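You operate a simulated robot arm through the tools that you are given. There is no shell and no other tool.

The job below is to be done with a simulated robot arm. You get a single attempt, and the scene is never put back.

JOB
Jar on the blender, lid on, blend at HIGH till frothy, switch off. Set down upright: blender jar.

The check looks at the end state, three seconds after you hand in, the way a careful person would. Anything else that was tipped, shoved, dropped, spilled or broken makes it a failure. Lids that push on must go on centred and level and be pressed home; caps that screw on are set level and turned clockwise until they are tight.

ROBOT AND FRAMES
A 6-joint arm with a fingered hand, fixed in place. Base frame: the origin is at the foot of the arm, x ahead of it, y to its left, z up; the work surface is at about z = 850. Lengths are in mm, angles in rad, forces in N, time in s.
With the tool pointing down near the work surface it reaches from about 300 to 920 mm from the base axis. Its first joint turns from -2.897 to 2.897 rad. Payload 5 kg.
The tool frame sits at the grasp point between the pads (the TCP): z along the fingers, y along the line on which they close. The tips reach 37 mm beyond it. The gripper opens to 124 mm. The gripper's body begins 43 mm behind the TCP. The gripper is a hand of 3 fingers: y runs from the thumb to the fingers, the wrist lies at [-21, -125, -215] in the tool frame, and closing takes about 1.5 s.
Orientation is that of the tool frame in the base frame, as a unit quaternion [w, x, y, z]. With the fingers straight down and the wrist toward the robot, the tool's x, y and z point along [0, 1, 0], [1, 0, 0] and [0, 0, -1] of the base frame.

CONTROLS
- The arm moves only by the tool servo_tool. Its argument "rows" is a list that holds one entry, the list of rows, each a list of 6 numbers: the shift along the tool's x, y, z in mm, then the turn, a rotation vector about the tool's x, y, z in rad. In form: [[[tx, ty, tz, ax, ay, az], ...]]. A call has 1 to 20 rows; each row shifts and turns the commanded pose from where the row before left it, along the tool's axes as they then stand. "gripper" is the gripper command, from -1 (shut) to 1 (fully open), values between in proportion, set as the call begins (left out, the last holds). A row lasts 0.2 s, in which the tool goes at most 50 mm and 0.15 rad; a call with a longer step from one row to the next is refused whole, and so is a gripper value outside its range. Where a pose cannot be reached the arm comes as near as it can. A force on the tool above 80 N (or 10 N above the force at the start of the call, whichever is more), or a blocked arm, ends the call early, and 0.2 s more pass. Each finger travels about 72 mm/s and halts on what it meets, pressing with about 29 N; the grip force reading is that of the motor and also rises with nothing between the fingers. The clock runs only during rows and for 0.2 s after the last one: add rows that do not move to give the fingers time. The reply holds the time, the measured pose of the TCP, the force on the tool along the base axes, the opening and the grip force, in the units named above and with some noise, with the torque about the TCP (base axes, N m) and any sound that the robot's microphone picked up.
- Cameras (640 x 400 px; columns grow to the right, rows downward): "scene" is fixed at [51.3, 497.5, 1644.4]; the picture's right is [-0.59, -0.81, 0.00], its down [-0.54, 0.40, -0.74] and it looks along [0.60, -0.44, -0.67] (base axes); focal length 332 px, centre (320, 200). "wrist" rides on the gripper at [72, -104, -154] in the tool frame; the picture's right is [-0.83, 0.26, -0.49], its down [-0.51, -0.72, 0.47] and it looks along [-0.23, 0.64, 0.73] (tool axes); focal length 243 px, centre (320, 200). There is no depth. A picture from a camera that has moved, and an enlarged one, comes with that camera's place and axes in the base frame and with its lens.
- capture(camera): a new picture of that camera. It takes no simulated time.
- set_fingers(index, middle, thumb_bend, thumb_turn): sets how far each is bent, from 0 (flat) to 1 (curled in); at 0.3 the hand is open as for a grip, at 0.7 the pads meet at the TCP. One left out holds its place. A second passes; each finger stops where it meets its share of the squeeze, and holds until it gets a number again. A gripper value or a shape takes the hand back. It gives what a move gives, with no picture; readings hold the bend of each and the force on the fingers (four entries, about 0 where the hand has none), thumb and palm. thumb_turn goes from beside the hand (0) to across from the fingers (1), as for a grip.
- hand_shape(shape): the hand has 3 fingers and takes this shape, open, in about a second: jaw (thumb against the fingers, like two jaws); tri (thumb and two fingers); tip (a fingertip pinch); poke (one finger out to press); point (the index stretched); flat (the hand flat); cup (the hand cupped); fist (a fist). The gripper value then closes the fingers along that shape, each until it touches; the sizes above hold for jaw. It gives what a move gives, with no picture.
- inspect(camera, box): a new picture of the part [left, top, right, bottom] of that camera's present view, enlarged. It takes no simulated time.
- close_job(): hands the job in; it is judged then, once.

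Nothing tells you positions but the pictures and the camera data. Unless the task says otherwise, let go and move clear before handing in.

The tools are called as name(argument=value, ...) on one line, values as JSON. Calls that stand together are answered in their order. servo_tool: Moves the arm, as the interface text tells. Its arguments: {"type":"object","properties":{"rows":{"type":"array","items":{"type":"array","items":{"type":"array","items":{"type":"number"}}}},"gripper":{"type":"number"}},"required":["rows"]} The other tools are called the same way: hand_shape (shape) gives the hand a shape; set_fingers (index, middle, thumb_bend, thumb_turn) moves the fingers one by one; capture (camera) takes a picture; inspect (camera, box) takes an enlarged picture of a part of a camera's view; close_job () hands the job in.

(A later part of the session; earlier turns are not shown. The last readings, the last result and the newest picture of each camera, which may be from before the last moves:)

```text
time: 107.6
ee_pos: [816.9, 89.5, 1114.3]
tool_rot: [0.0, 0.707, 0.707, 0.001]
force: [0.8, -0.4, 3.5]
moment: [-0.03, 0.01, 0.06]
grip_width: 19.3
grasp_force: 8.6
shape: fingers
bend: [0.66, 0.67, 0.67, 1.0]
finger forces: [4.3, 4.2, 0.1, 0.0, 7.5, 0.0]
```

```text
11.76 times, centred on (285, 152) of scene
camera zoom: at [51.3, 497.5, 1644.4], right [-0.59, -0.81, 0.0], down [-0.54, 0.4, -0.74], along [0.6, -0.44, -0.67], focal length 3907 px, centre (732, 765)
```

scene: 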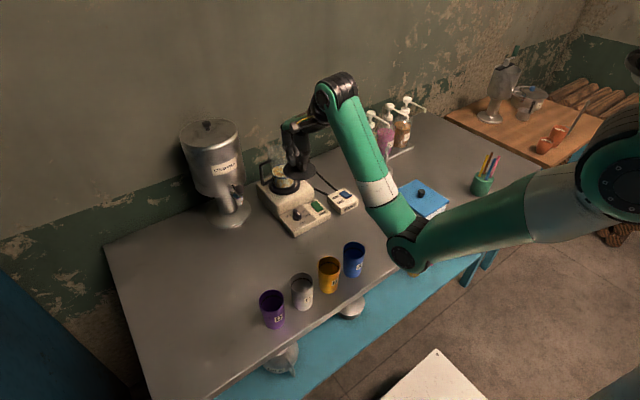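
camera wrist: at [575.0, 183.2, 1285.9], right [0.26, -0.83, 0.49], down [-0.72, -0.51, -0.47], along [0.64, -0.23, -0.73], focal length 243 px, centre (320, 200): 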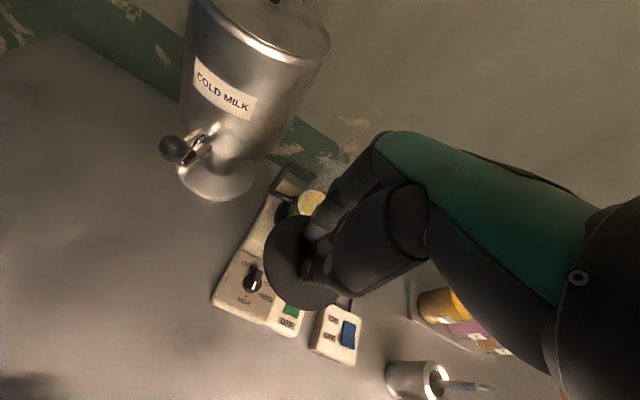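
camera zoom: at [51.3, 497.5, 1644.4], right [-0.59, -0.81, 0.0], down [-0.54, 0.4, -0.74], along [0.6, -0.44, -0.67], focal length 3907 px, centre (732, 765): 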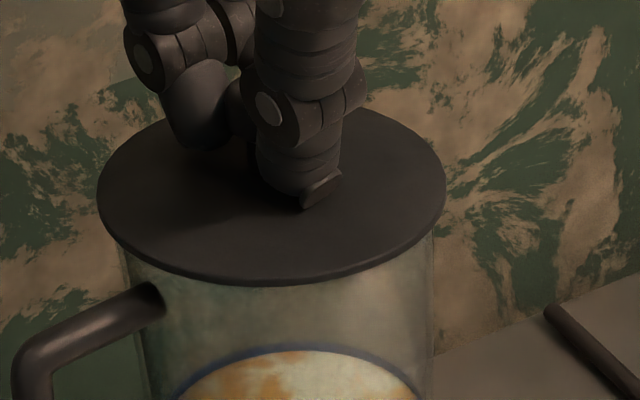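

The lid is touching the rim, and its height suggests the disc is seating. I'll release the knob and inspect how it sits.

set_fingers(index=0.6, middle=0.6, thumb_bend=0.58)

set_fingers(index=0.52, middle=0.52, thumb_bend=0.48)

servo_tool(rows=[[[0, 0, -8, 0, 0, 0], [0, 0, -15, 0, 0, 0], [0, 0, -15, 0, 0, 0], [0, 0, -10, 0, 0, 0]]])

inspect(camera="scene", box=[262, 130, 308, 169])

inspect(camera="wrist", box=[200, 190, 360, 350])

```text
time: 108.6
ee_pos: [816.1, 88.6, 1112.9]
tool_rot: [0.0, 0.707, 0.707, 0.0]
force: [0.0, -0.8, 0.5]
moment: [0.01, 0.0, 0.0]
grip_width: 40.7
grasp_force: 0.0
shape: fingers
bend: [0.6, 0.6, 0.57, 1.0]
finger forces: [0.0, 0.0, 0.0, 0.0, 0.0, 0.1]
```

```text
time: 109.6
ee_pos: [816.0, 88.9, 1111.6]
tool_rot: [0.001, 0.707, 0.707, 0.0]
force: [0.1, -0.7, -1.0]
moment: [-0.02, 0.0, -0.01]
grip_width: 67.1
grasp_force: 0.0
shape: fingers
bend: [0.52, 0.52, 0.48, 1.0]
finger forces: [0.0, 0.0, 0.0, 0.1, 0.1, 0.1]
```

```text
time: 110.6
ee_pos: [817.8, 88.6, 1160.3]
tool_rot: [-0.001, 0.707, 0.707, 0.0]
force: [0.4, -0.2, -0.2]
moment: [-0.02, 0.0, 0.01]
grip_width: 67.1
grasp_force: 0.1
shape: fingers
bend: [0.52, 0.52, 0.48, 1.0]
finger forces: [0.1, 0.1, 0.0, 0.0, 0.0, 0.0]
```

```text
10.26 times, centred on (285, 150) of scene
camera zoom: at [51.3, 497.5, 1644.4], right [-0.59, -0.81, 0.0], down [-0.54, 0.4, -0.74], along [0.6, -0.44, -0.67], focal length 3406 px, centre (679, 718)
```

zoom: 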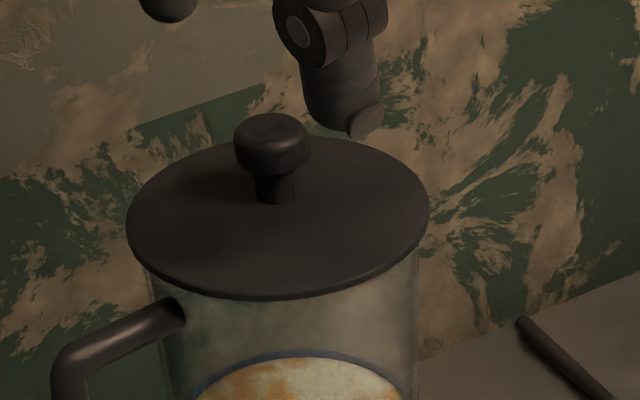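

```text
2.50 times, centred on (280, 270) of wrist
camera zoom: at [711.7, 162.5, 1313.6], right [0.26, -0.83, 0.49], down [-0.72, -0.51, -0.47], along [0.64, -0.23, -0.73], focal length 606 px, centre (420, 25)
```

zoom: 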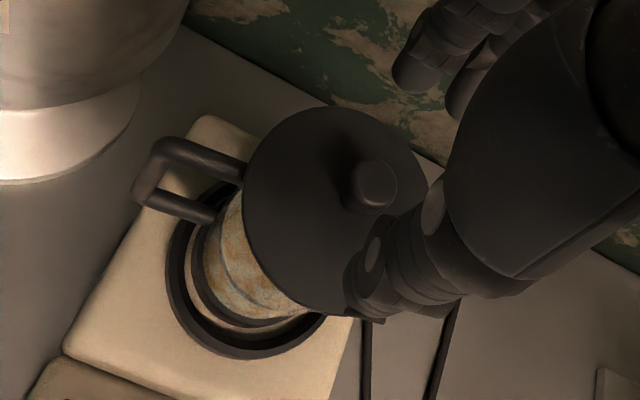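

inspect(camera="scene", box=[268, 146, 284, 162])

inspect(camera="scene", box=[288, 142, 304, 158])

inspect(camera="wrist", box=[240, 200, 310, 310])

```text
16.00 times, centred on (276, 154) of scene
camera zoom: at [51.3, 497.5, 1644.4], right [-0.59, -0.81, 0.0], down [-0.54, 0.4, -0.74], along [0.6, -0.44, -0.67], focal length 5313 px, centre (1024, 936)
```

zoom: 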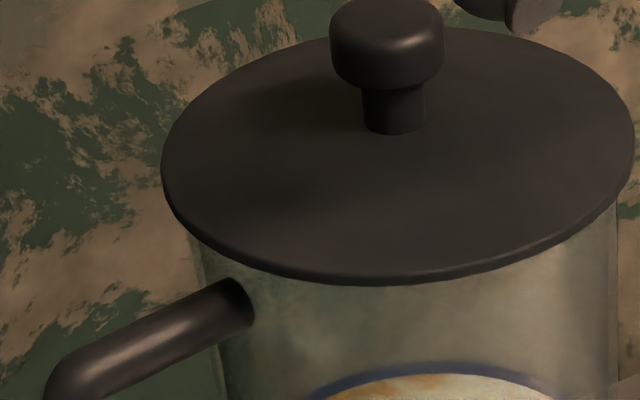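

```text
16.00 times, centred on (296, 150) of scene
camera zoom: at [51.3, 497.5, 1644.4], right [-0.59, -0.81, 0.0], down [-0.54, 0.4, -0.74], along [0.6, -0.44, -0.67], focal length 5313 px, centre (704, 1000)
```

zoom: 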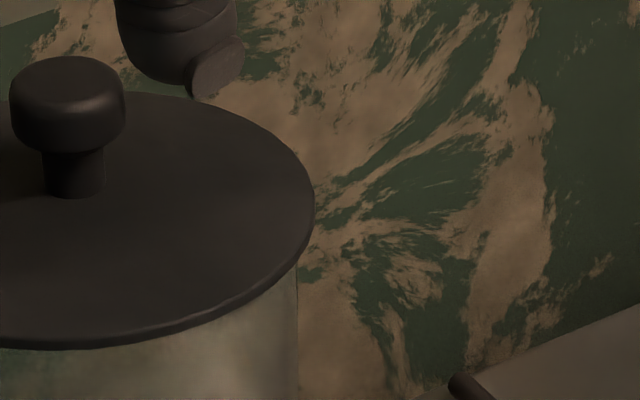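

```text
3.64 times, centred on (275, 255) of wrist
camera zoom: at [711.7, 162.5, 1313.6], right [0.26, -0.83, 0.49], down [-0.72, -0.51, -0.47], along [0.64, -0.23, -0.73], focal length 882 px, centre (484, 0)
```

zoom: 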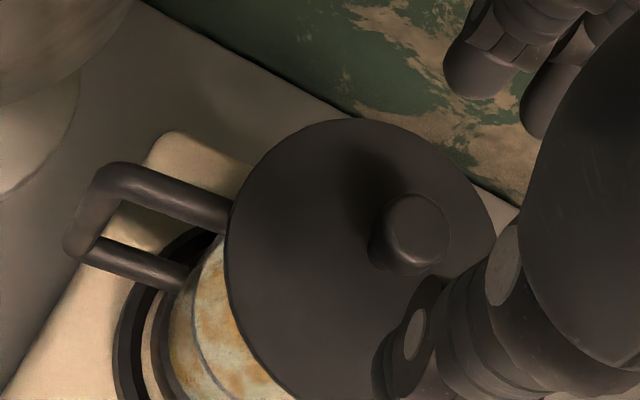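

The lid sits centred on the jar. To press it home I'll close the fingertips into a blunt point above the knob and push straight down in small steps.

set_fingers(index=0.7, middle=0.7, thumb_bend=0.7)

inspect(camera="scene", box=[262, 110, 312, 160])

inspect(camera="wrist", box=[220, 180, 360, 320])

```text
time: 111.6
ee_pos: [818.0, 90.1, 1159.2]
tool_rot: [0.001, 0.707, 0.707, 0.0]
force: [0.3, 0.2, 0.7]
moment: [0.02, 0.06, 0.02]
grip_width: 7.6
grasp_force: 0.0
shape: fingers
bend: [0.7, 0.7, 0.7, 1.0]
finger forces: [0.0, 0.1, 0.0, 0.0, 0.0, 0.0]
```

```text
8.00 times, centred on (287, 135) of scene
camera zoom: at [51.3, 497.5, 1644.4], right [-0.59, -0.81, 0.0], down [-0.54, 0.4, -0.74], along [0.6, -0.44, -0.67], focal length 2656 px, centre (584, 720)
```

zoom: 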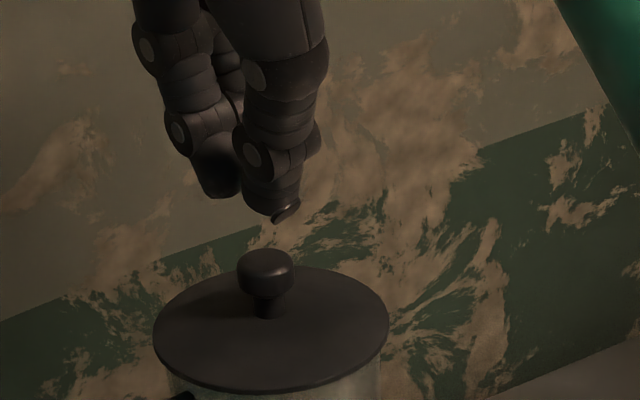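

```text
2.86 times, centred on (290, 250) of wrist
camera zoom: at [711.7, 162.5, 1313.4], right [0.26, -0.83, 0.49], down [-0.72, -0.51, -0.47], along [0.64, -0.23, -0.73], focal length 693 px, centre (406, 57)
```

zoom: 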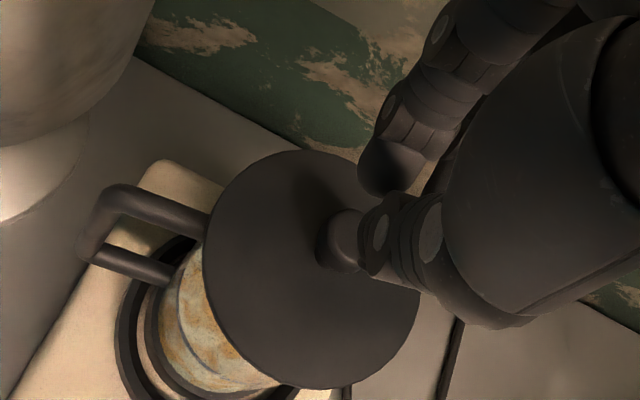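

servo_tool(rows=[[[-0.5, 0, 6, 0, 0, 0], [-0.5, 0, 6, 0, 0, 0], [0, 0, 5, 0, 0, 0], [0, 0, 3, 0, 0, 0], [0, 0, 0, 0, 0, 0]]])

inspect(camera="scene", box=[265, 120, 305, 160])

inspect(camera="wrist", box=[240, 190, 340, 300])

```text
time: 112.8
ee_pos: [817.1, 89.5, 1141.6]
tool_rot: [0.0, 0.708, 0.707, 0.001]
force: [0.2, -0.1, 0.4]
moment: [0.02, 0.01, 0.01]
grip_width: 7.8
grasp_force: 0.1
shape: fingers
bend: [0.7, 0.7, 0.7, 1.0]
finger forces: [0.1, 0.1, 0.1, 0.0, 0.0, 0.1]
```

```text
10.00 times, centred on (285, 140) of scene
camera zoom: at [51.3, 497.5, 1644.4], right [-0.59, -0.81, 0.0], down [-0.54, 0.4, -0.74], along [0.6, -0.44, -0.67], focal length 3321 px, centre (670, 800)
```

zoom: 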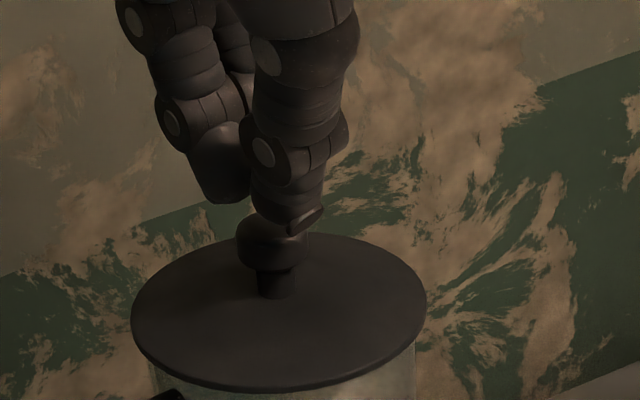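

```text
3.64 times, centred on (290, 245) of wrist
camera zoom: at [711.6, 161.5, 1293.8], right [0.26, -0.83, 0.49], down [-0.72, -0.51, -0.47], along [0.64, -0.23, -0.73], focal length 882 px, centre (429, 36)
```

zoom: 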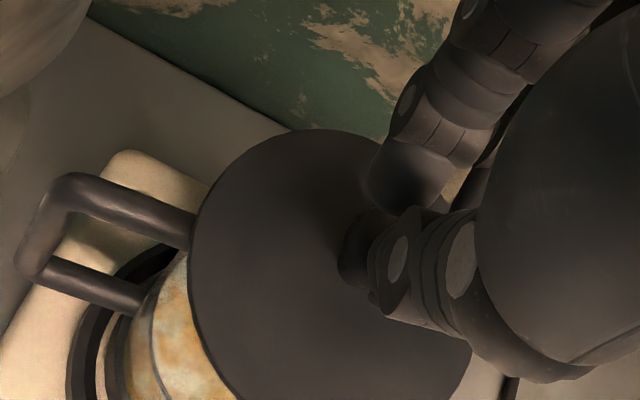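

servo_tool(rows=[[[0, 0, 2, 0, 0, 0], [0, 0, 2, 0, 0, 0], [0, 0, 1.5, 0, 0, 0], [0, 0, 1.5, 0, 0, 0], [0, 0, 1.5, 0, 0, 0], [0, 0, 1.5, 0, 0, 0], [0, 0, 0, 0, 0, 0]]])

inspect(camera="scene", box=[265, 120, 305, 160])

```text
time: 114.4
ee_pos: [817.0, 88.2, 1132.7]
tool_rot: [0.001, 0.707, 0.707, 0.001]
force: [1.4, 0.4, 6.6]
moment: [0.03, -0.19, -0.02]
grip_width: 7.4
grasp_force: 3.5
shape: fingers
bend: [0.7, 0.7, 0.7, 1.0]
finger forces: [5.5, 0.8, 0.0, 0.0, 0.1, 0.0]
```

```text
10.00 times, centred on (285, 140) of scene
camera zoom: at [51.3, 497.5, 1644.4], right [-0.59, -0.81, 0.0], down [-0.54, 0.4, -0.74], along [0.6, -0.44, -0.67], focal length 3321 px, centre (670, 800)
```

zoom: 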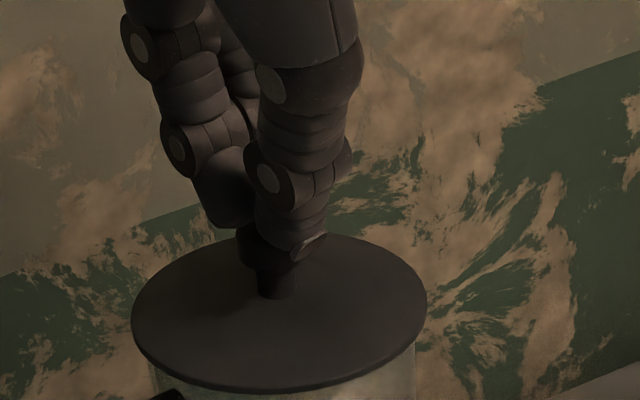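

Only the index tip is bearing on the knob, so that's an uneven way to press. I'll back off, spread the fingers nearly flat and press evenly with the palm instead.

servo_tool(rows=[[[0, 0, -8, 0, 0, 0], [0, 0, -15, 0, 0, 0], [0, 0, -15, 0, 0, 0]]])

set_fingers(index=0.1, middle=0.1, thumb_bend=0.1, thumb_turn=1.0)

inspect(camera="scene", box=[240, 90, 330, 170])

capture(camera="wrist")

```text
time: 115.2
ee_pos: [817.1, 88.3, 1169.8]
tool_rot: [0.0, 0.707, 0.707, 0.0]
force: [0.0, 0.4, 0.3]
moment: [0.0, -0.05, 0.0]
grip_width: 7.7
grasp_force: 0.1
shape: fingers
bend: [0.7, 0.7, 0.7, 1.0]
finger forces: [0.0, 0.0, 0.0, 0.0, 0.0, 0.0]
```

```text
time: 116.2
ee_pos: [816.3, 88.0, 1168.2]
tool_rot: [0.0, 0.707, 0.707, 0.0]
force: [-0.4, -0.6, 0.5]
moment: [0.0, 0.02, -0.02]
grip_width: 181.9
grasp_force: 0.1
shape: fingers
bend: [0.1, 0.1, 0.1, 0.96]
finger forces: [0.1, 0.0, 0.0, 0.1, 0.1, 0.0]
```

```text
5.00 times, centred on (285, 130) of scene
camera zoom: at [51.3, 497.5, 1644.4], right [-0.59, -0.81, 0.0], down [-0.54, 0.4, -0.74], along [0.6, -0.44, -0.67], focal length 1660 px, centre (495, 550)
```

zoom: 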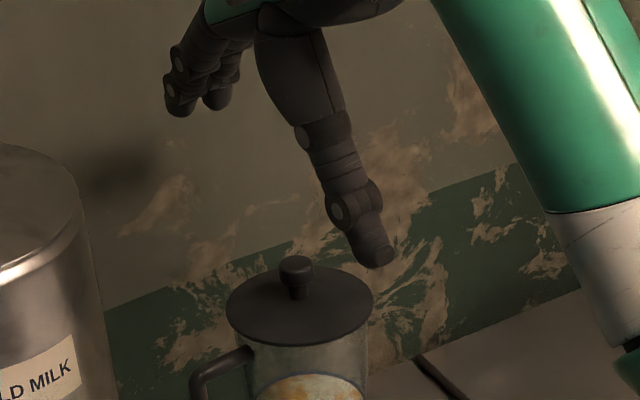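

```text
taken
camera wrist: at [711.1, 161.6, 1322.6], right [0.26, -0.83, 0.49], down [-0.72, -0.51, -0.47], along [0.64, -0.23, -0.73], focal length 243 px, centre (320, 200)
```

wrist: 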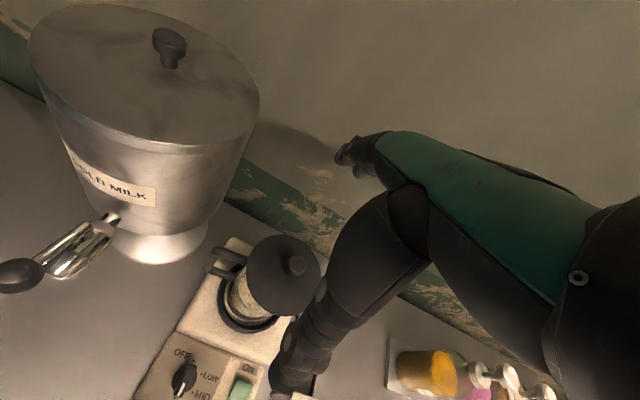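

set_fingers(index=0.0, middle=0.0, thumb_bend=0.0, thumb_turn=1.0)

inspect(camera="scene", box=[240, 80, 330, 170])

capture(camera="wrist")

```text
time: 117.2
ee_pos: [816.2, 87.8, 1169.6]
tool_rot: [0.001, 0.707, 0.708, 0.0]
force: [0.3, 0.6, 0.1]
moment: [0.01, -0.03, 0.04]
grip_width: 202.1
grasp_force: 0.0
shape: fingers
bend: [0.0, 0.0, 0.0, 0.95]
finger forces: [0.0, 0.0, 0.0, 0.1, 0.0, 0.0]
```

```text
4.44 times, centred on (285, 125) of scene
camera zoom: at [51.3, 497.5, 1644.4], right [-0.59, -0.81, 0.0], down [-0.54, 0.4, -0.74], along [0.6, -0.44, -0.67], focal length 1476 px, centre (476, 533)
```

zoom: 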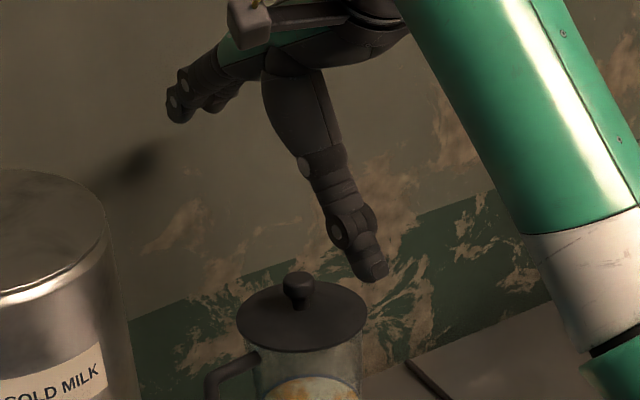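

```text
taken
camera wrist: at [711.1, 161.6, 1322.6], right [0.26, -0.83, 0.49], down [-0.72, -0.51, -0.47], along [0.64, -0.23, -0.73], focal length 243 px, centre (320, 200)
```

wrist: 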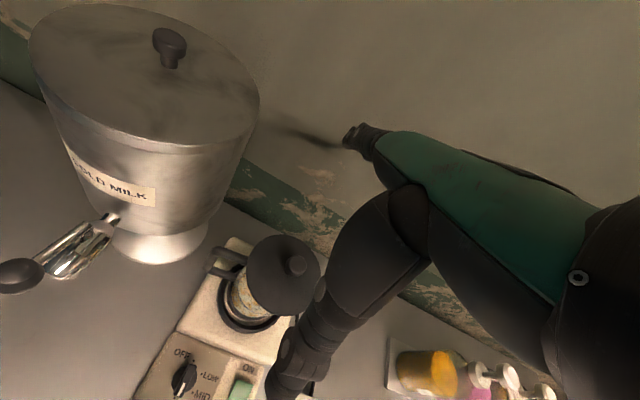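

The hand is spread with the palm exposed. I'll lower the palm toward the knob and check clearance partway.

servo_tool(rows=[[[0, 0, 15, 0, 0, 0], [0, 0, 20, 0, 0, 0], [0, 0, 20, 0, 0, 0], [0, 0, 15, 0, 0, 0], [0, 0, 10, 0, 0, 0], [0, 0, 0, 0, 0, 0]]])

inspect(camera="scene", box=[240, 100, 330, 190])

inspect(camera="wrist", box=[200, 170, 400, 370])

```text
time: 118.6
ee_pos: [816.8, 88.6, 1088.1]
tool_rot: [-0.001, 0.707, 0.707, 0.0]
force: [0.4, 0.0, 0.8]
moment: [-0.01, 0.01, 0.01]
grip_width: 201.9
grasp_force: 0.1
shape: fingers
bend: [0.0, 0.0, 0.0, 0.95]
finger forces: [0.0, 0.0, 0.0, 0.1, 0.1, 0.1]
```

```text
4.44 times, centred on (285, 145) of scene
camera zoom: at [51.3, 497.5, 1644.4], right [-0.59, -0.81, 0.0], down [-0.54, 0.4, -0.74], along [0.6, -0.44, -0.67], focal length 1476 px, centre (476, 444)
```

zoom: 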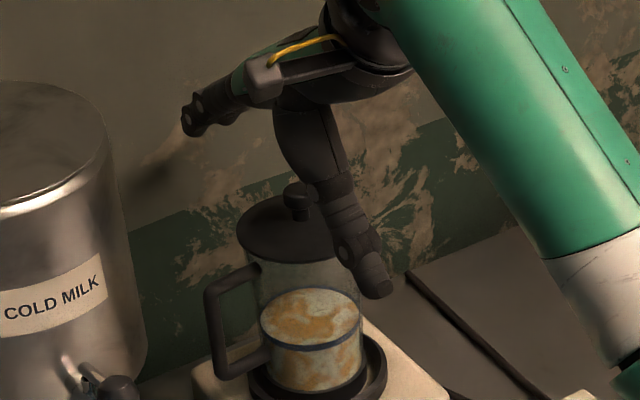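

```text
2.00 times, centred on (300, 270) of wrist
camera zoom: at [711.9, 161.8, 1241.7], right [0.26, -0.83, 0.49], down [-0.72, -0.51, -0.47], along [0.64, -0.23, -0.73], focal length 485 px, centre (360, 60)
```

zoom: 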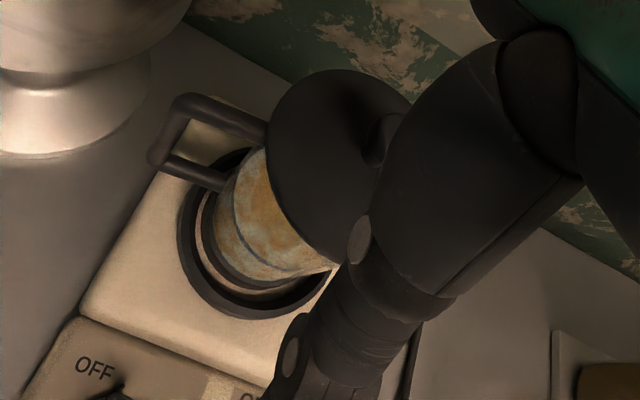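

servo_tool(rows=[[[0, 0, 8, 0, 0, 0], [0, 0, 8, 0, 0, 0], [0, 0, 6, 0, 0, 0], [0, 0, 4, 0, 0, 0], [0, 0, 0, 0, 0, 0]]])

inspect(camera="scene", box=[250, 120, 320, 190])

inspect(camera="wrist", box=[200, 170, 400, 370])

```text
time: 119.8
ee_pos: [817.2, 87.5, 1062.9]
tool_rot: [0.0, 0.707, 0.707, 0.001]
force: [-0.2, 0.3, 0.9]
moment: [-0.02, -0.02, 0.02]
grip_width: 201.8
grasp_force: 0.1
shape: fingers
bend: [0.0, 0.0, 0.0, 0.95]
finger forces: [0.0, 0.0, 0.0, 0.0, 0.2, 0.0]
```

```text
5.71 times, centred on (285, 155) of scene
camera zoom: at [51.3, 497.5, 1644.4], right [-0.59, -0.81, 0.0], down [-0.54, 0.4, -0.74], along [0.6, -0.44, -0.67], focal length 1898 px, centre (520, 457)
```

zoom: 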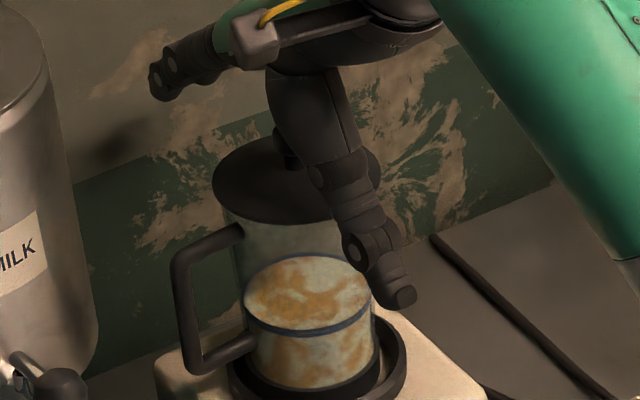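

```text
2.00 times, centred on (300, 270) of wrist
camera zoom: at [712.0, 161.0, 1215.8], right [0.26, -0.83, 0.49], down [-0.72, -0.51, -0.47], along [0.64, -0.23, -0.73], focal length 485 px, centre (360, 60)
```

zoom: 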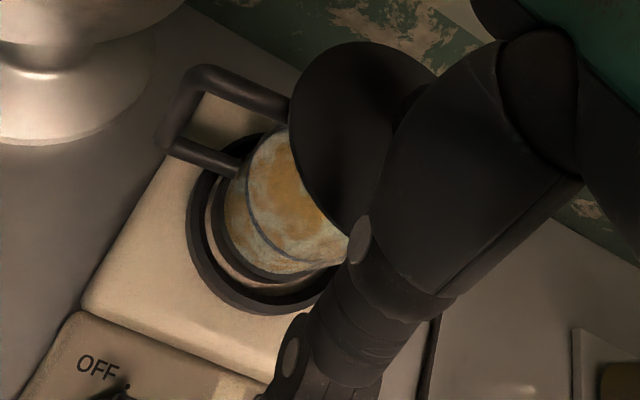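

servo_tool(rows=[[[0, -3, 0, 0, 0, 0], [0, -2, 0, 0, 0, 0], [0, 0, 3, 0, 0, 0], [0, 0, 3, 0, 0, 0], [0, 0, 2, 0, 0, 0], [0, 0, 2, 0, 0, 0], [0, 0, 0, 0, 0, 0]]])

inspect(camera="scene", box=[250, 120, 320, 190])

```text
time: 121.4
ee_pos: [812.5, 88.3, 1052.9]
tool_rot: [0.0, 0.707, 0.708, 0.001]
force: [0.6, 0.0, -0.3]
moment: [-0.01, 0.02, -0.02]
grip_width: 201.8
grasp_force: 0.0
shape: fingers
bend: [0.0, 0.0, 0.0, 0.95]
finger forces: [0.0, 0.0, 0.1, 0.0, 0.1, 0.1]
```

```text
5.71 times, centred on (285, 155) of scene
camera zoom: at [51.3, 497.5, 1644.4], right [-0.59, -0.81, 0.0], down [-0.54, 0.4, -0.74], along [0.6, -0.44, -0.67], focal length 1898 px, centre (520, 457)
```

zoom: 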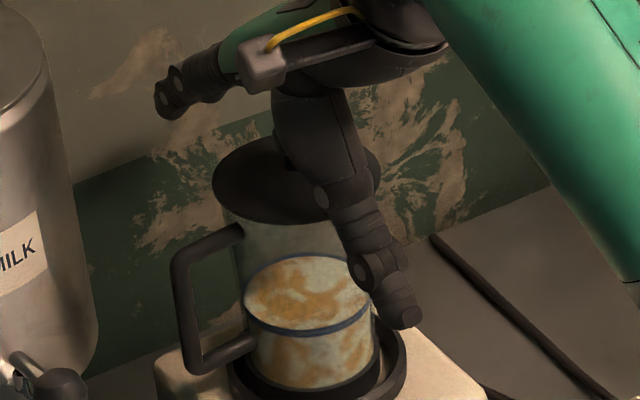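

servo_tool(rows=[[[0, 0, 1.5, 0, 0, 0], [0, 0, 1.5, 0, 0, 0], [0, 0, 1.5, 0, 0, 0], [0, 0, 1.5, 0, 0, 0], [0, 0, 1.5, 0, 0, 0], [0, 0, 1.5, 0, 0, 0]]])

inspect(camera="scene", box=[250, 120, 320, 190])

```text
time: 122.8
ee_pos: [812.6, 87.6, 1044.6]
tool_rot: [0.0, 0.706, 0.708, -0.001]
force: [-0.7, 1.3, 0.0]
moment: [0.01, 0.01, 0.0]
grip_width: 201.6
grasp_force: 0.0
shape: fingers
bend: [0.0, 0.0, 0.0, 0.95]
finger forces: [0.1, 0.0, 0.1, 0.0, 0.0, 0.0]
```

```text
5.71 times, centred on (285, 155) of scene
camera zoom: at [51.3, 497.5, 1644.4], right [-0.59, -0.81, 0.0], down [-0.54, 0.4, -0.74], along [0.6, -0.44, -0.67], focal length 1898 px, centre (520, 457)
```

zoom: 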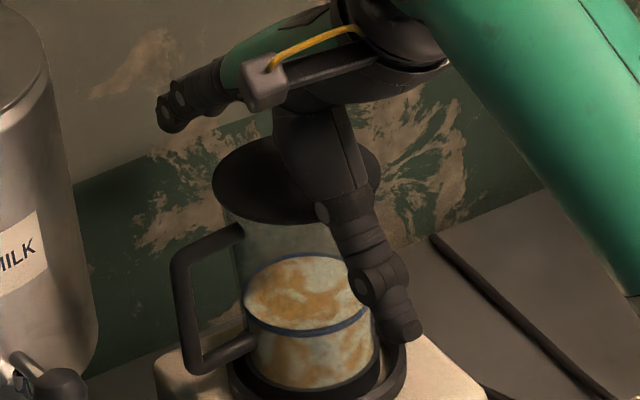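

servo_tool(rows=[[[0, 0, 1.5, 0, 0, 0], [0, 0, 1.5, 0, 0, 0], [0, 0, 1.5, 0, 0, 0], [0, 0, 1.5, 0, 0, 0], [0, 0, 1.5, 0, 0, 0], [0, 0, 1.5, 0, 0, 0]]])

inspect(camera="scene", box=[250, 120, 320, 190])

inspect(camera="wrist", box=[200, 170, 400, 370])

```text
time: 124.2
ee_pos: [813.2, 88.9, 1034.6]
tool_rot: [0.0, 0.707, 0.707, -0.001]
force: [-0.6, 0.9, -0.1]
moment: [0.0, -0.02, -0.03]
grip_width: 201.8
grasp_force: 0.0
shape: fingers
bend: [0.0, 0.0, 0.0, 0.95]
finger forces: [0.1, 0.1, 0.1, 0.1, 0.1, 0.1]
```

```text
5.71 times, centred on (285, 155) of scene
camera zoom: at [51.3, 497.5, 1644.4], right [-0.59, -0.81, 0.0], down [-0.54, 0.4, -0.74], along [0.6, -0.44, -0.67], focal length 1898 px, centre (520, 457)
```

zoom: 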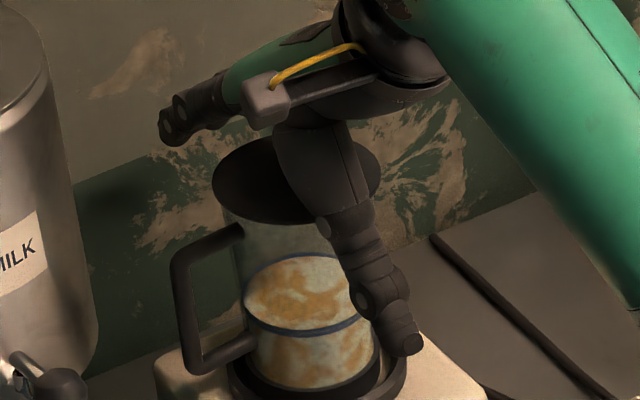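

```text
2.00 times, centred on (300, 270) of wrist
camera zoom: at [707.2, 161.5, 1188.1], right [0.26, -0.83, 0.49], down [-0.72, -0.51, -0.47], along [0.64, -0.23, -0.73], focal length 485 px, centre (360, 60)
```

zoom: 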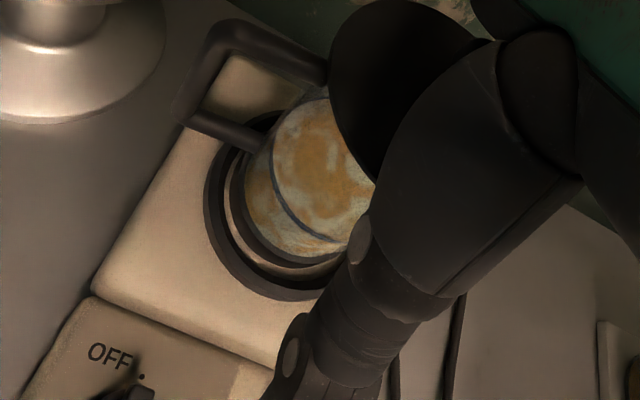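

servo_tool(rows=[[[0, 0, 1.5, 0, 0, 0], [0, 0, 1.5, 0, 0, 0], [0, 0, 1.5, 0, 0, 0], [0, 0, 1.5, 0, 0, 0], [0, 0, 1.5, 0, 0, 0], [0, 0, 1.5, 0, 0, 0]]])

inspect(camera="scene", box=[250, 120, 320, 190])

inspect(camera="wrist", box=[200, 170, 400, 370])

```text
time: 125.6
ee_pos: [813.2, 87.9, 1025.4]
tool_rot: [0.001, 0.707, 0.707, 0.001]
force: [-0.1, 0.2, 1.3]
moment: [0.03, 0.02, 0.04]
grip_width: 201.8
grasp_force: 1.0
shape: fingers
bend: [0.0, 0.0, 0.0, 0.95]
finger forces: [0.1, 0.0, 0.0, 0.1, 0.0, 1.4]
```

```text
5.71 times, centred on (285, 155) of scene
camera zoom: at [51.3, 497.5, 1644.4], right [-0.59, -0.81, 0.0], down [-0.54, 0.4, -0.74], along [0.6, -0.44, -0.67], focal length 1898 px, centre (520, 457)
```

zoom: 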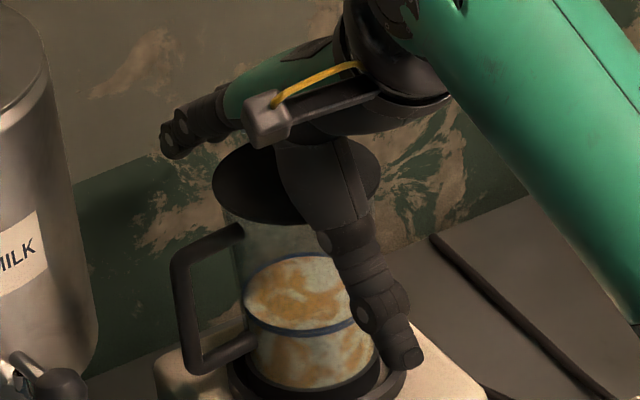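

```text
2.00 times, centred on (300, 270) of wrist
camera zoom: at [706.8, 161.9, 1179.1], right [0.26, -0.83, 0.49], down [-0.72, -0.51, -0.47], along [0.64, -0.23, -0.73], focal length 485 px, centre (360, 60)
```

zoom: 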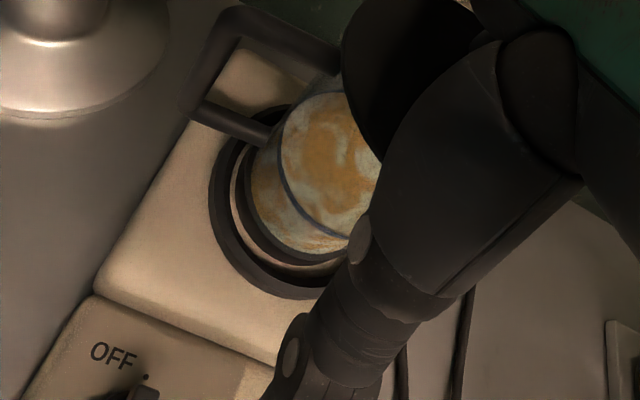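

The palm has just touched the knob (1.4 N). I'll press down in small increments and watch the force and height.

servo_tool(rows=[[[0, 0, 1, 0, 0, 0], [0, 0, 1, 0, 0, 0], [0, 0, 1, 0, 0, 0]]])

inspect(camera="scene", box=[262, 140, 308, 174])

```text
time: 126.4
ee_pos: [812.8, 89.6, 1023.3]
tool_rot: [0.001, 0.707, 0.707, 0.001]
force: [1.4, 0.6, 10.1]
moment: [0.0, -0.15, 0.02]
grip_width: 201.7
grasp_force: 5.0
shape: fingers
bend: [0.0, 0.0, 0.0, 0.95]
finger forces: [0.0, 0.1, 0.0, 0.1, 0.0, 10.4]
```

```text
11.76 times, centred on (285, 157) of scene
camera zoom: at [51.3, 497.5, 1644.4], right [-0.59, -0.81, 0.0], down [-0.54, 0.4, -0.74], along [0.6, -0.44, -0.67], focal length 3907 px, centre (732, 706)
```

zoom: 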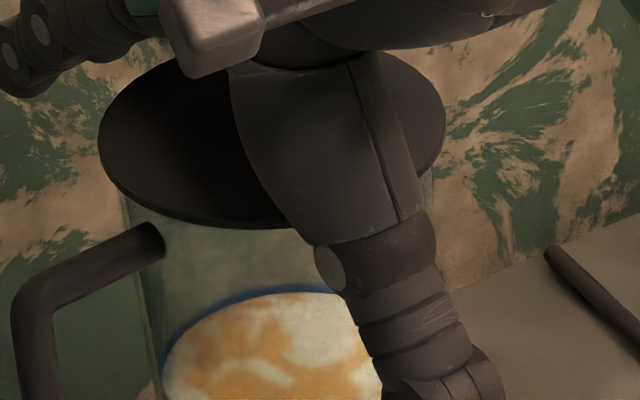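

servo_tool(rows=[[[0, 0, 1, 0, 0, 0], [0, 0, 1, 0, 0, 0]]])

servo_tool(rows=[[[0, 0, 1, 0, 0, 0], [0, 0, 1, 0, 0, 0]]])

inspect(camera="scene", box=[262, 140, 308, 174])

```text
time: 127.0
ee_pos: [812.0, 86.9, 1023.9]
tool_rot: [0.002, 0.707, 0.707, 0.002]
force: [3.3, 0.5, 22.5]
moment: [-0.04, -0.19, 0.03]
grip_width: 201.9
grasp_force: 11.5
shape: fingers
bend: [0.0, 0.0, 0.0, 0.95]
finger forces: [0.0, 0.0, 0.0, 0.0, 0.0, 22.9]
```

```text
time: 127.6
ee_pos: [811.9, 88.2, 1021.1]
tool_rot: [0.002, 0.707, 0.707, 0.002]
force: [5.1, 3.1, 31.1]
moment: [-0.13, -0.2, 0.05]
grip_width: 201.9
grasp_force: 15.4
shape: fingers
bend: [0.0, 0.0, 0.0, 0.95]
finger forces: [0.0, 0.0, 0.0, 0.0, 0.0, 30.9]
```

```text
11.76 times, centred on (285, 157) of scene
camera zoom: at [51.3, 497.5, 1644.4], right [-0.59, -0.81, 0.0], down [-0.54, 0.4, -0.74], along [0.6, -0.44, -0.67], focal length 3907 px, centre (732, 706)
```

zoom: 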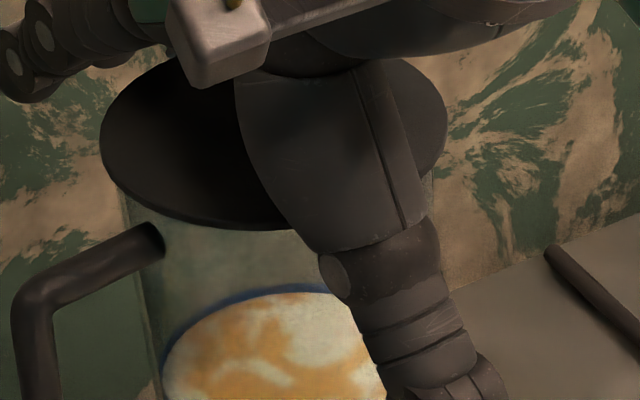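

servo_tool(rows=[[[0, 0, 1, 0, 0, 0], [0, 0, 1, 0, 0, 0]]])

servo_tool(rows=[[[0, 0, 1, 0, 0, 0], [0, 0, 1, 0, 0, 0]]])

inspect(camera="scene", box=[262, 140, 308, 174])

```text
time: 128.2
ee_pos: [812.2, 87.7, 1021.7]
tool_rot: [0.003, 0.708, 0.706, 0.003]
force: [4.2, -0.5, 33.1]
moment: [0.17, -0.25, -0.03]
grip_width: 201.7
grasp_force: 17.3
shape: fingers
bend: [0.0, 0.0, 0.0, 0.95]
finger forces: [0.0, 0.0, 0.1, 0.0, 0.0, 33.7]
```

```text
time: 128.8
ee_pos: [812.1, 87.3, 1020.5]
tool_rot: [0.004, 0.708, 0.706, 0.005]
force: [4.6, -0.7, 39.1]
moment: [0.16, -0.4, -0.01]
grip_width: 201.9
grasp_force: 19.5
shape: fingers
bend: [0.0, 0.0, 0.0, 0.95]
finger forces: [0.0, 0.0, 0.0, 0.0, 0.0, 38.8]
```

```text
11.76 times, centred on (285, 157) of scene
camera zoom: at [51.3, 497.5, 1644.4], right [-0.59, -0.81, 0.0], down [-0.54, 0.4, -0.74], along [0.6, -0.44, -0.67], focal length 3907 px, centre (732, 706)
```

zoom: 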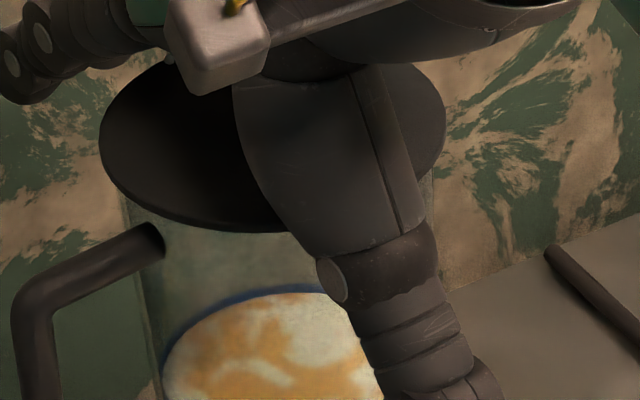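

servo_tool(rows=[[[0, 0, 1, 0, 0, 0], [0, 0, 1, 0, 0, 0]]])

servo_tool(rows=[[[0, 0, 1, 0, 0, 0], [0, 0, 1, 0, 0, 0]]])

inspect(camera="scene", box=[262, 140, 308, 174])

```text
time: 129.4
ee_pos: [812.4, 88.9, 1021.2]
tool_rot: [0.004, 0.707, 0.707, 0.006]
force: [-3.9, -3.9, 46.1]
moment: [0.42, -1.06, -0.01]
grip_width: 201.9
grasp_force: 24.0
shape: fingers
bend: [0.0, 0.0, 0.0, 0.95]
finger forces: [0.1, 0.1, 0.0, 0.0, 0.1, 46.6]
```

```text
time: 130.0
ee_pos: [813.4, 88.8, 1020.4]
tool_rot: [0.006, 0.707, 0.707, 0.007]
force: [-3.9, -4.5, 52.5]
moment: [0.46, -1.17, -0.05]
grip_width: 201.8
grasp_force: 26.0
shape: fingers
bend: [0.0, 0.0, 0.0, 0.95]
finger forces: [0.0, 0.0, 0.0, 0.0, 0.1, 52.2]
```

```text
11.76 times, centred on (285, 157) of scene
camera zoom: at [51.3, 497.5, 1644.4], right [-0.59, -0.81, 0.0], down [-0.54, 0.4, -0.74], along [0.6, -0.44, -0.67], focal length 3907 px, centre (732, 706)
```

zoom: 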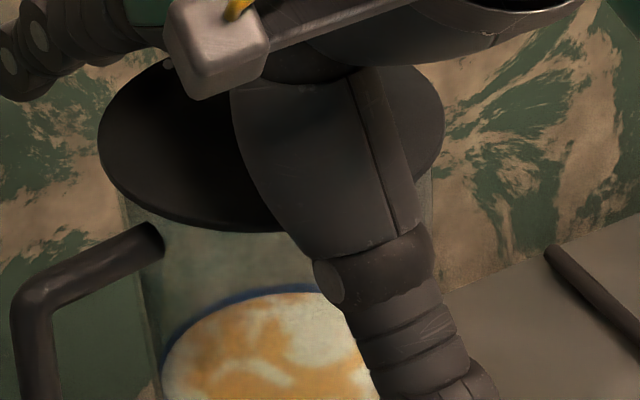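

I've pressed to about 52 N and the lid has stopped moving. I'll back off straight up and inspect the lid.

servo_tool(rows=[[[0, 0, -4, 0, 0, 0], [0, 0, -6, 0, 0, 0], [0, 0, -12, 0, 0, 0], [0, 0, -20, 0, 0, 0], [0, 0, -25, 0, 0, 0], [0, 0, -25, 0, 0, 0], [0, 0, -25, 0, 0, 0], [0, 0, -20, 0, 0, 0]]])

inspect(camera="scene", box=[262, 130, 308, 169])

inspect(camera="scene", box=[250, 120, 330, 220])

capture(camera="wrist")

```text
time: 131.8
ee_pos: [811.6, 88.6, 1147.9]
tool_rot: [-0.001, 0.707, 0.707, 0.0]
force: [-1.0, 0.0, -0.7]
moment: [0.02, 0.01, -0.02]
grip_width: 201.9
grasp_force: 0.0
shape: fingers
bend: [0.0, 0.0, 0.0, 0.95]
finger forces: [0.2, 0.0, 0.0, 0.0, 0.0, 0.0]
```

```text
10.26 times, centred on (285, 150) of scene
camera zoom: at [51.3, 497.5, 1644.4], right [-0.59, -0.81, 0.0], down [-0.54, 0.4, -0.74], along [0.6, -0.44, -0.67], focal length 3406 px, centre (679, 718)
```

zoom: 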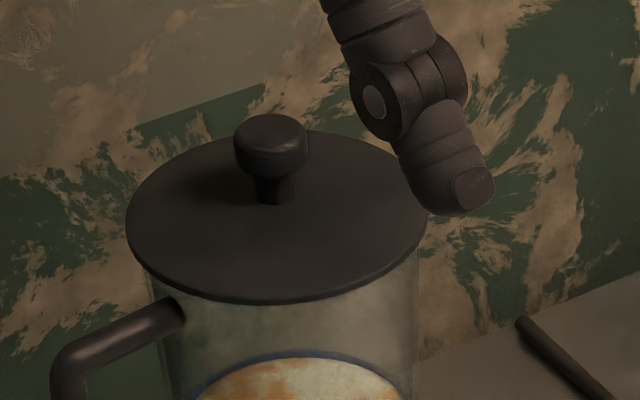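

```text
4.00 times, centred on (290, 170) of scene
camera zoom: at [51.3, 497.5, 1644.4], right [-0.59, -0.81, 0.0], down [-0.54, 0.4, -0.74], along [0.6, -0.44, -0.67], focal length 1328 px, centre (440, 320)
```

zoom: 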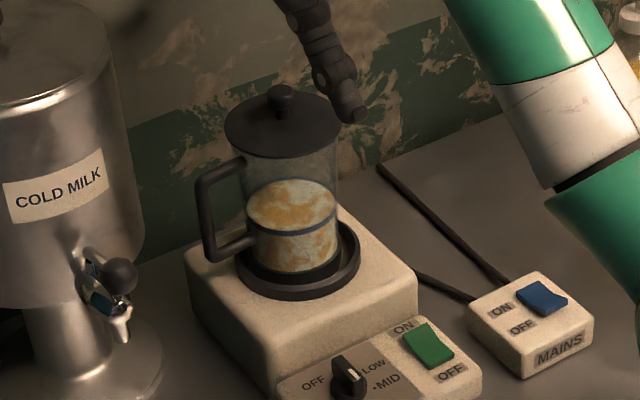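

```text
taken
camera wrist: at [706.7, 160.9, 1300.4], right [0.26, -0.83, 0.49], down [-0.72, -0.51, -0.47], along [0.64, -0.23, -0.73], focal length 243 px, centre (320, 200)
```

wrist: 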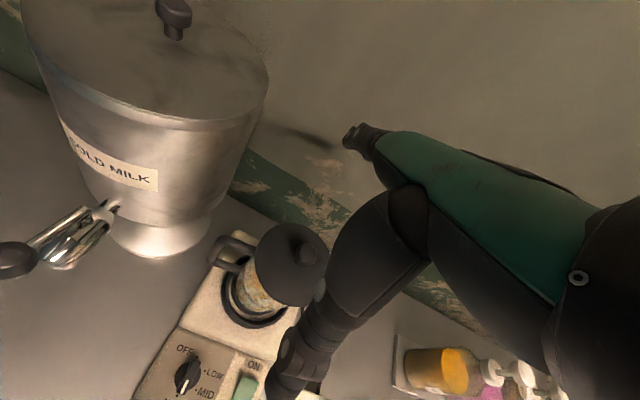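

The lid is now level and seated, with the jar in place and the knob on HIGH. Next is the green switch. I'll move beside it and form the "poke" shape to see where the fingertip sits.

servo_tool(rows=[[[-8, -25, 0, 0, 0, 0], [-12, -27, 0, 0, 0, 0], [-12, -27, 0, 0, 0, 0], [-12, -27, 0, 0, 0, 0], [0, 0, 0, 0, 0, 0]]])

hand_shape(shape="poke")

capture(camera="wrist")

inspect(camera="scene", box=[270, 100, 370, 200])

```text
time: 133.0
ee_pos: [705.4, 44.0, 1147.7]
tool_rot: [-0.001, 0.707, 0.707, 0.0]
force: [-0.5, 0.3, 0.8]
moment: [0.01, 0.01, -0.01]
grip_width: 202.0
grasp_force: 0.0
shape: fingers
bend: [0.0, 0.0, 0.0, 0.95]
finger forces: [0.0, 0.0, 0.0, 0.0, 0.1, 0.1]
```

```text
time: 133.9
ee_pos: [705.2, 44.5, 1148.0]
tool_rot: [0.0, 0.707, 0.707, 0.0]
force: [0.0, 0.3, -0.1]
moment: [0.02, 0.0, -0.03]
grip_width: 0.0
grasp_force: 0.1
shape: poke
bend: [0.7, 0.7, 1.0, 1.0]
finger forces: [0.0, 0.1, 0.1, 0.0, 0.0, 0.0]
```

```text
taken
camera wrist: at [600.1, 117.3, 1301.3], right [0.26, -0.83, 0.49], down [-0.72, -0.51, -0.47], along [0.64, -0.23, -0.73], focal length 243 px, centre (320, 200)
```

wrist: 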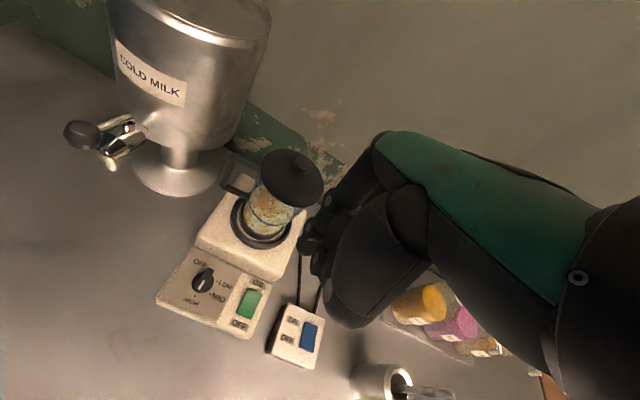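

```text
4.00 times, centred on (320, 150) of scene
camera zoom: at [51.3, 497.5, 1644.4], right [-0.59, -0.81, 0.0], down [-0.54, 0.4, -0.74], along [0.6, -0.44, -0.67], focal length 1328 px, centre (320, 400)
```

zoom: 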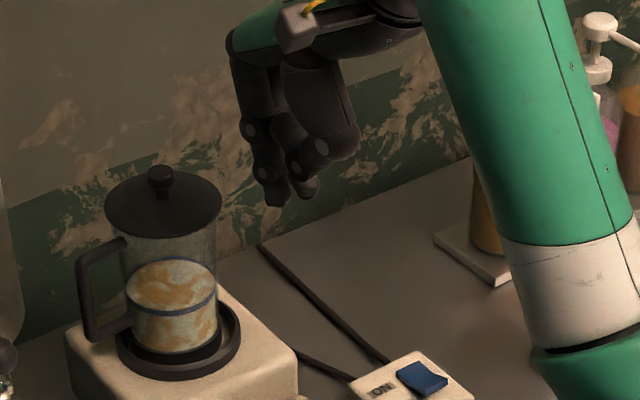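

The poke shape uses two fingers side by side, which is too wide for the rocker. I'll use the index finger alone and find where its tip is.

set_fingers(index=0.68, middle=0.15, thumb_bend=0.1, thumb_turn=1.0)

capture(camera="wrist")

inspect(camera="scene", box=[290, 110, 370, 190])

```text
time: 134.9
ee_pos: [705.6, 44.5, 1148.1]
tool_rot: [0.0, 0.707, 0.707, 0.0]
force: [0.1, -0.2, 0.5]
moment: [0.0, -0.01, -0.03]
grip_width: 89.9
grasp_force: 0.0
shape: fingers
bend: [0.68, 0.15, 0.1, 0.96]
finger forces: [0.0, 0.1, 0.0, 0.0, 0.0, 0.0]
```

```text
taken
camera wrist: at [600.1, 117.3, 1301.3], right [0.26, -0.83, 0.49], down [-0.72, -0.51, -0.47], along [0.64, -0.23, -0.73], focal length 243 px, centre (320, 200)
```

wrist: 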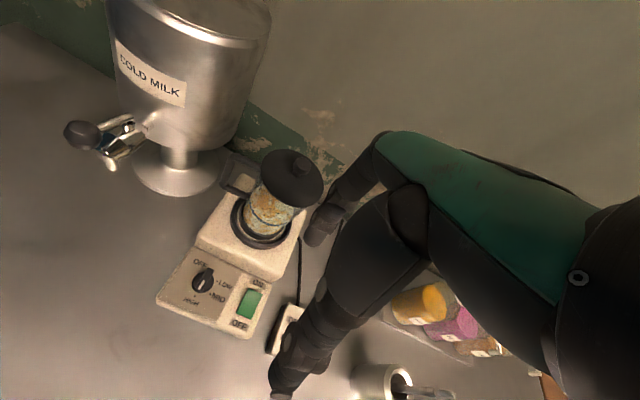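

```text
5.00 times, centred on (330, 150) of scene
camera zoom: at [51.3, 497.5, 1644.4], right [-0.59, -0.81, 0.0], down [-0.54, 0.4, -0.74], along [0.6, -0.44, -0.67], focal length 1660 px, centre (270, 450)
```

zoom: 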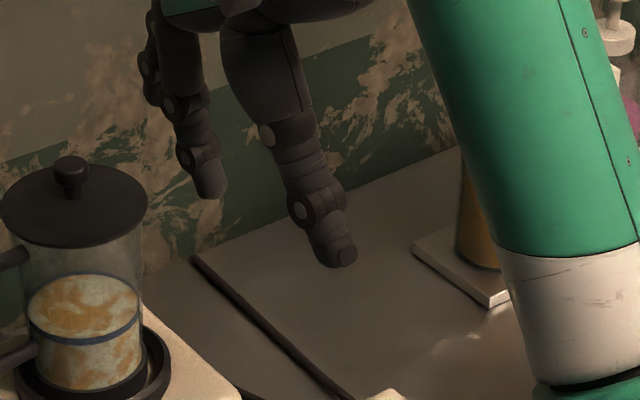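

set_fingers(index=0.45, middle=1.0, thumb_bend=0.1, thumb_turn=1.0)

servo_tool(rows=[[[-3, -13, 20, 0, 0, 0], [-3, -13, 25, 0, 0, 0], [-3, -13, 25, 0, 0, 0], [-3, 0, 25, 0, 0, 0], [0, 0, 0, 0, 0, 0]]])

capture(camera="wrist")

inspect(camera="scene", box=[280, 120, 370, 220])

```text
time: 135.9
ee_pos: [705.3, 44.1, 1146.7]
tool_rot: [0.0, 0.707, 0.707, 0.0]
force: [0.8, -0.3, 0.4]
moment: [-0.05, 0.02, 0.0]
grip_width: 125.6
grasp_force: 0.0
shape: fingers
bend: [0.45, 1.0, 0.1, 0.96]
finger forces: [0.1, 0.0, 0.1, 0.0, 0.0, 0.1]
```

```text
time: 137.1
ee_pos: [667.2, 33.9, 1052.9]
tool_rot: [0.0, 0.707, 0.707, -0.001]
force: [0.1, 1.1, 0.2]
moment: [0.02, -0.02, -0.01]
grip_width: 125.4
grasp_force: 0.0
shape: fingers
bend: [0.45, 1.0, 0.1, 0.96]
finger forces: [0.0, 0.1, 0.0, 0.0, 0.0, 0.0]
```

```text
taken
camera wrist: at [561.3, 106.5, 1206.4], right [0.26, -0.83, 0.49], down [-0.72, -0.51, -0.47], along [0.64, -0.23, -0.73], focal length 243 px, centre (320, 200)
```

wrist: 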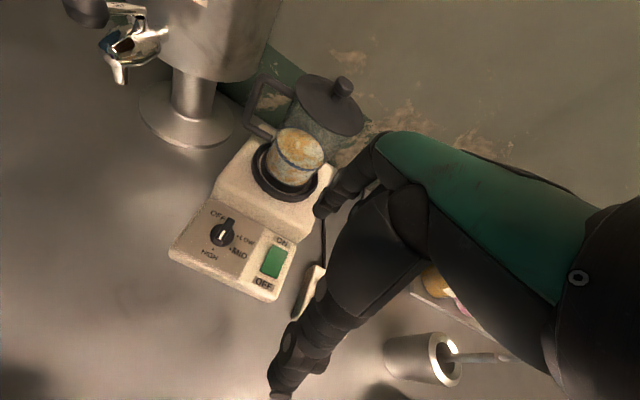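

```text
4.00 times, centred on (325, 170) of scene
camera zoom: at [51.3, 497.5, 1644.4], right [-0.59, -0.81, 0.0], down [-0.54, 0.4, -0.74], along [0.6, -0.44, -0.67], focal length 1328 px, centre (300, 320)
```

zoom: 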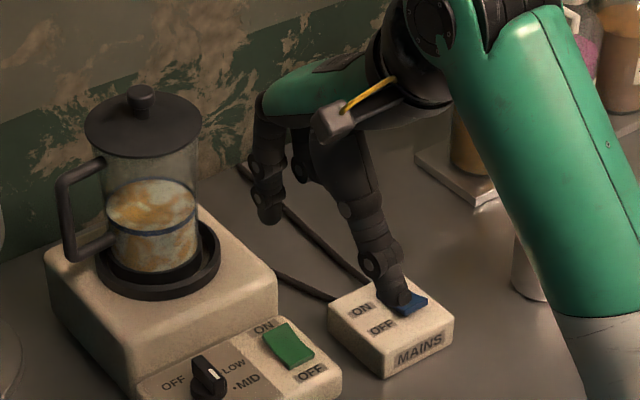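

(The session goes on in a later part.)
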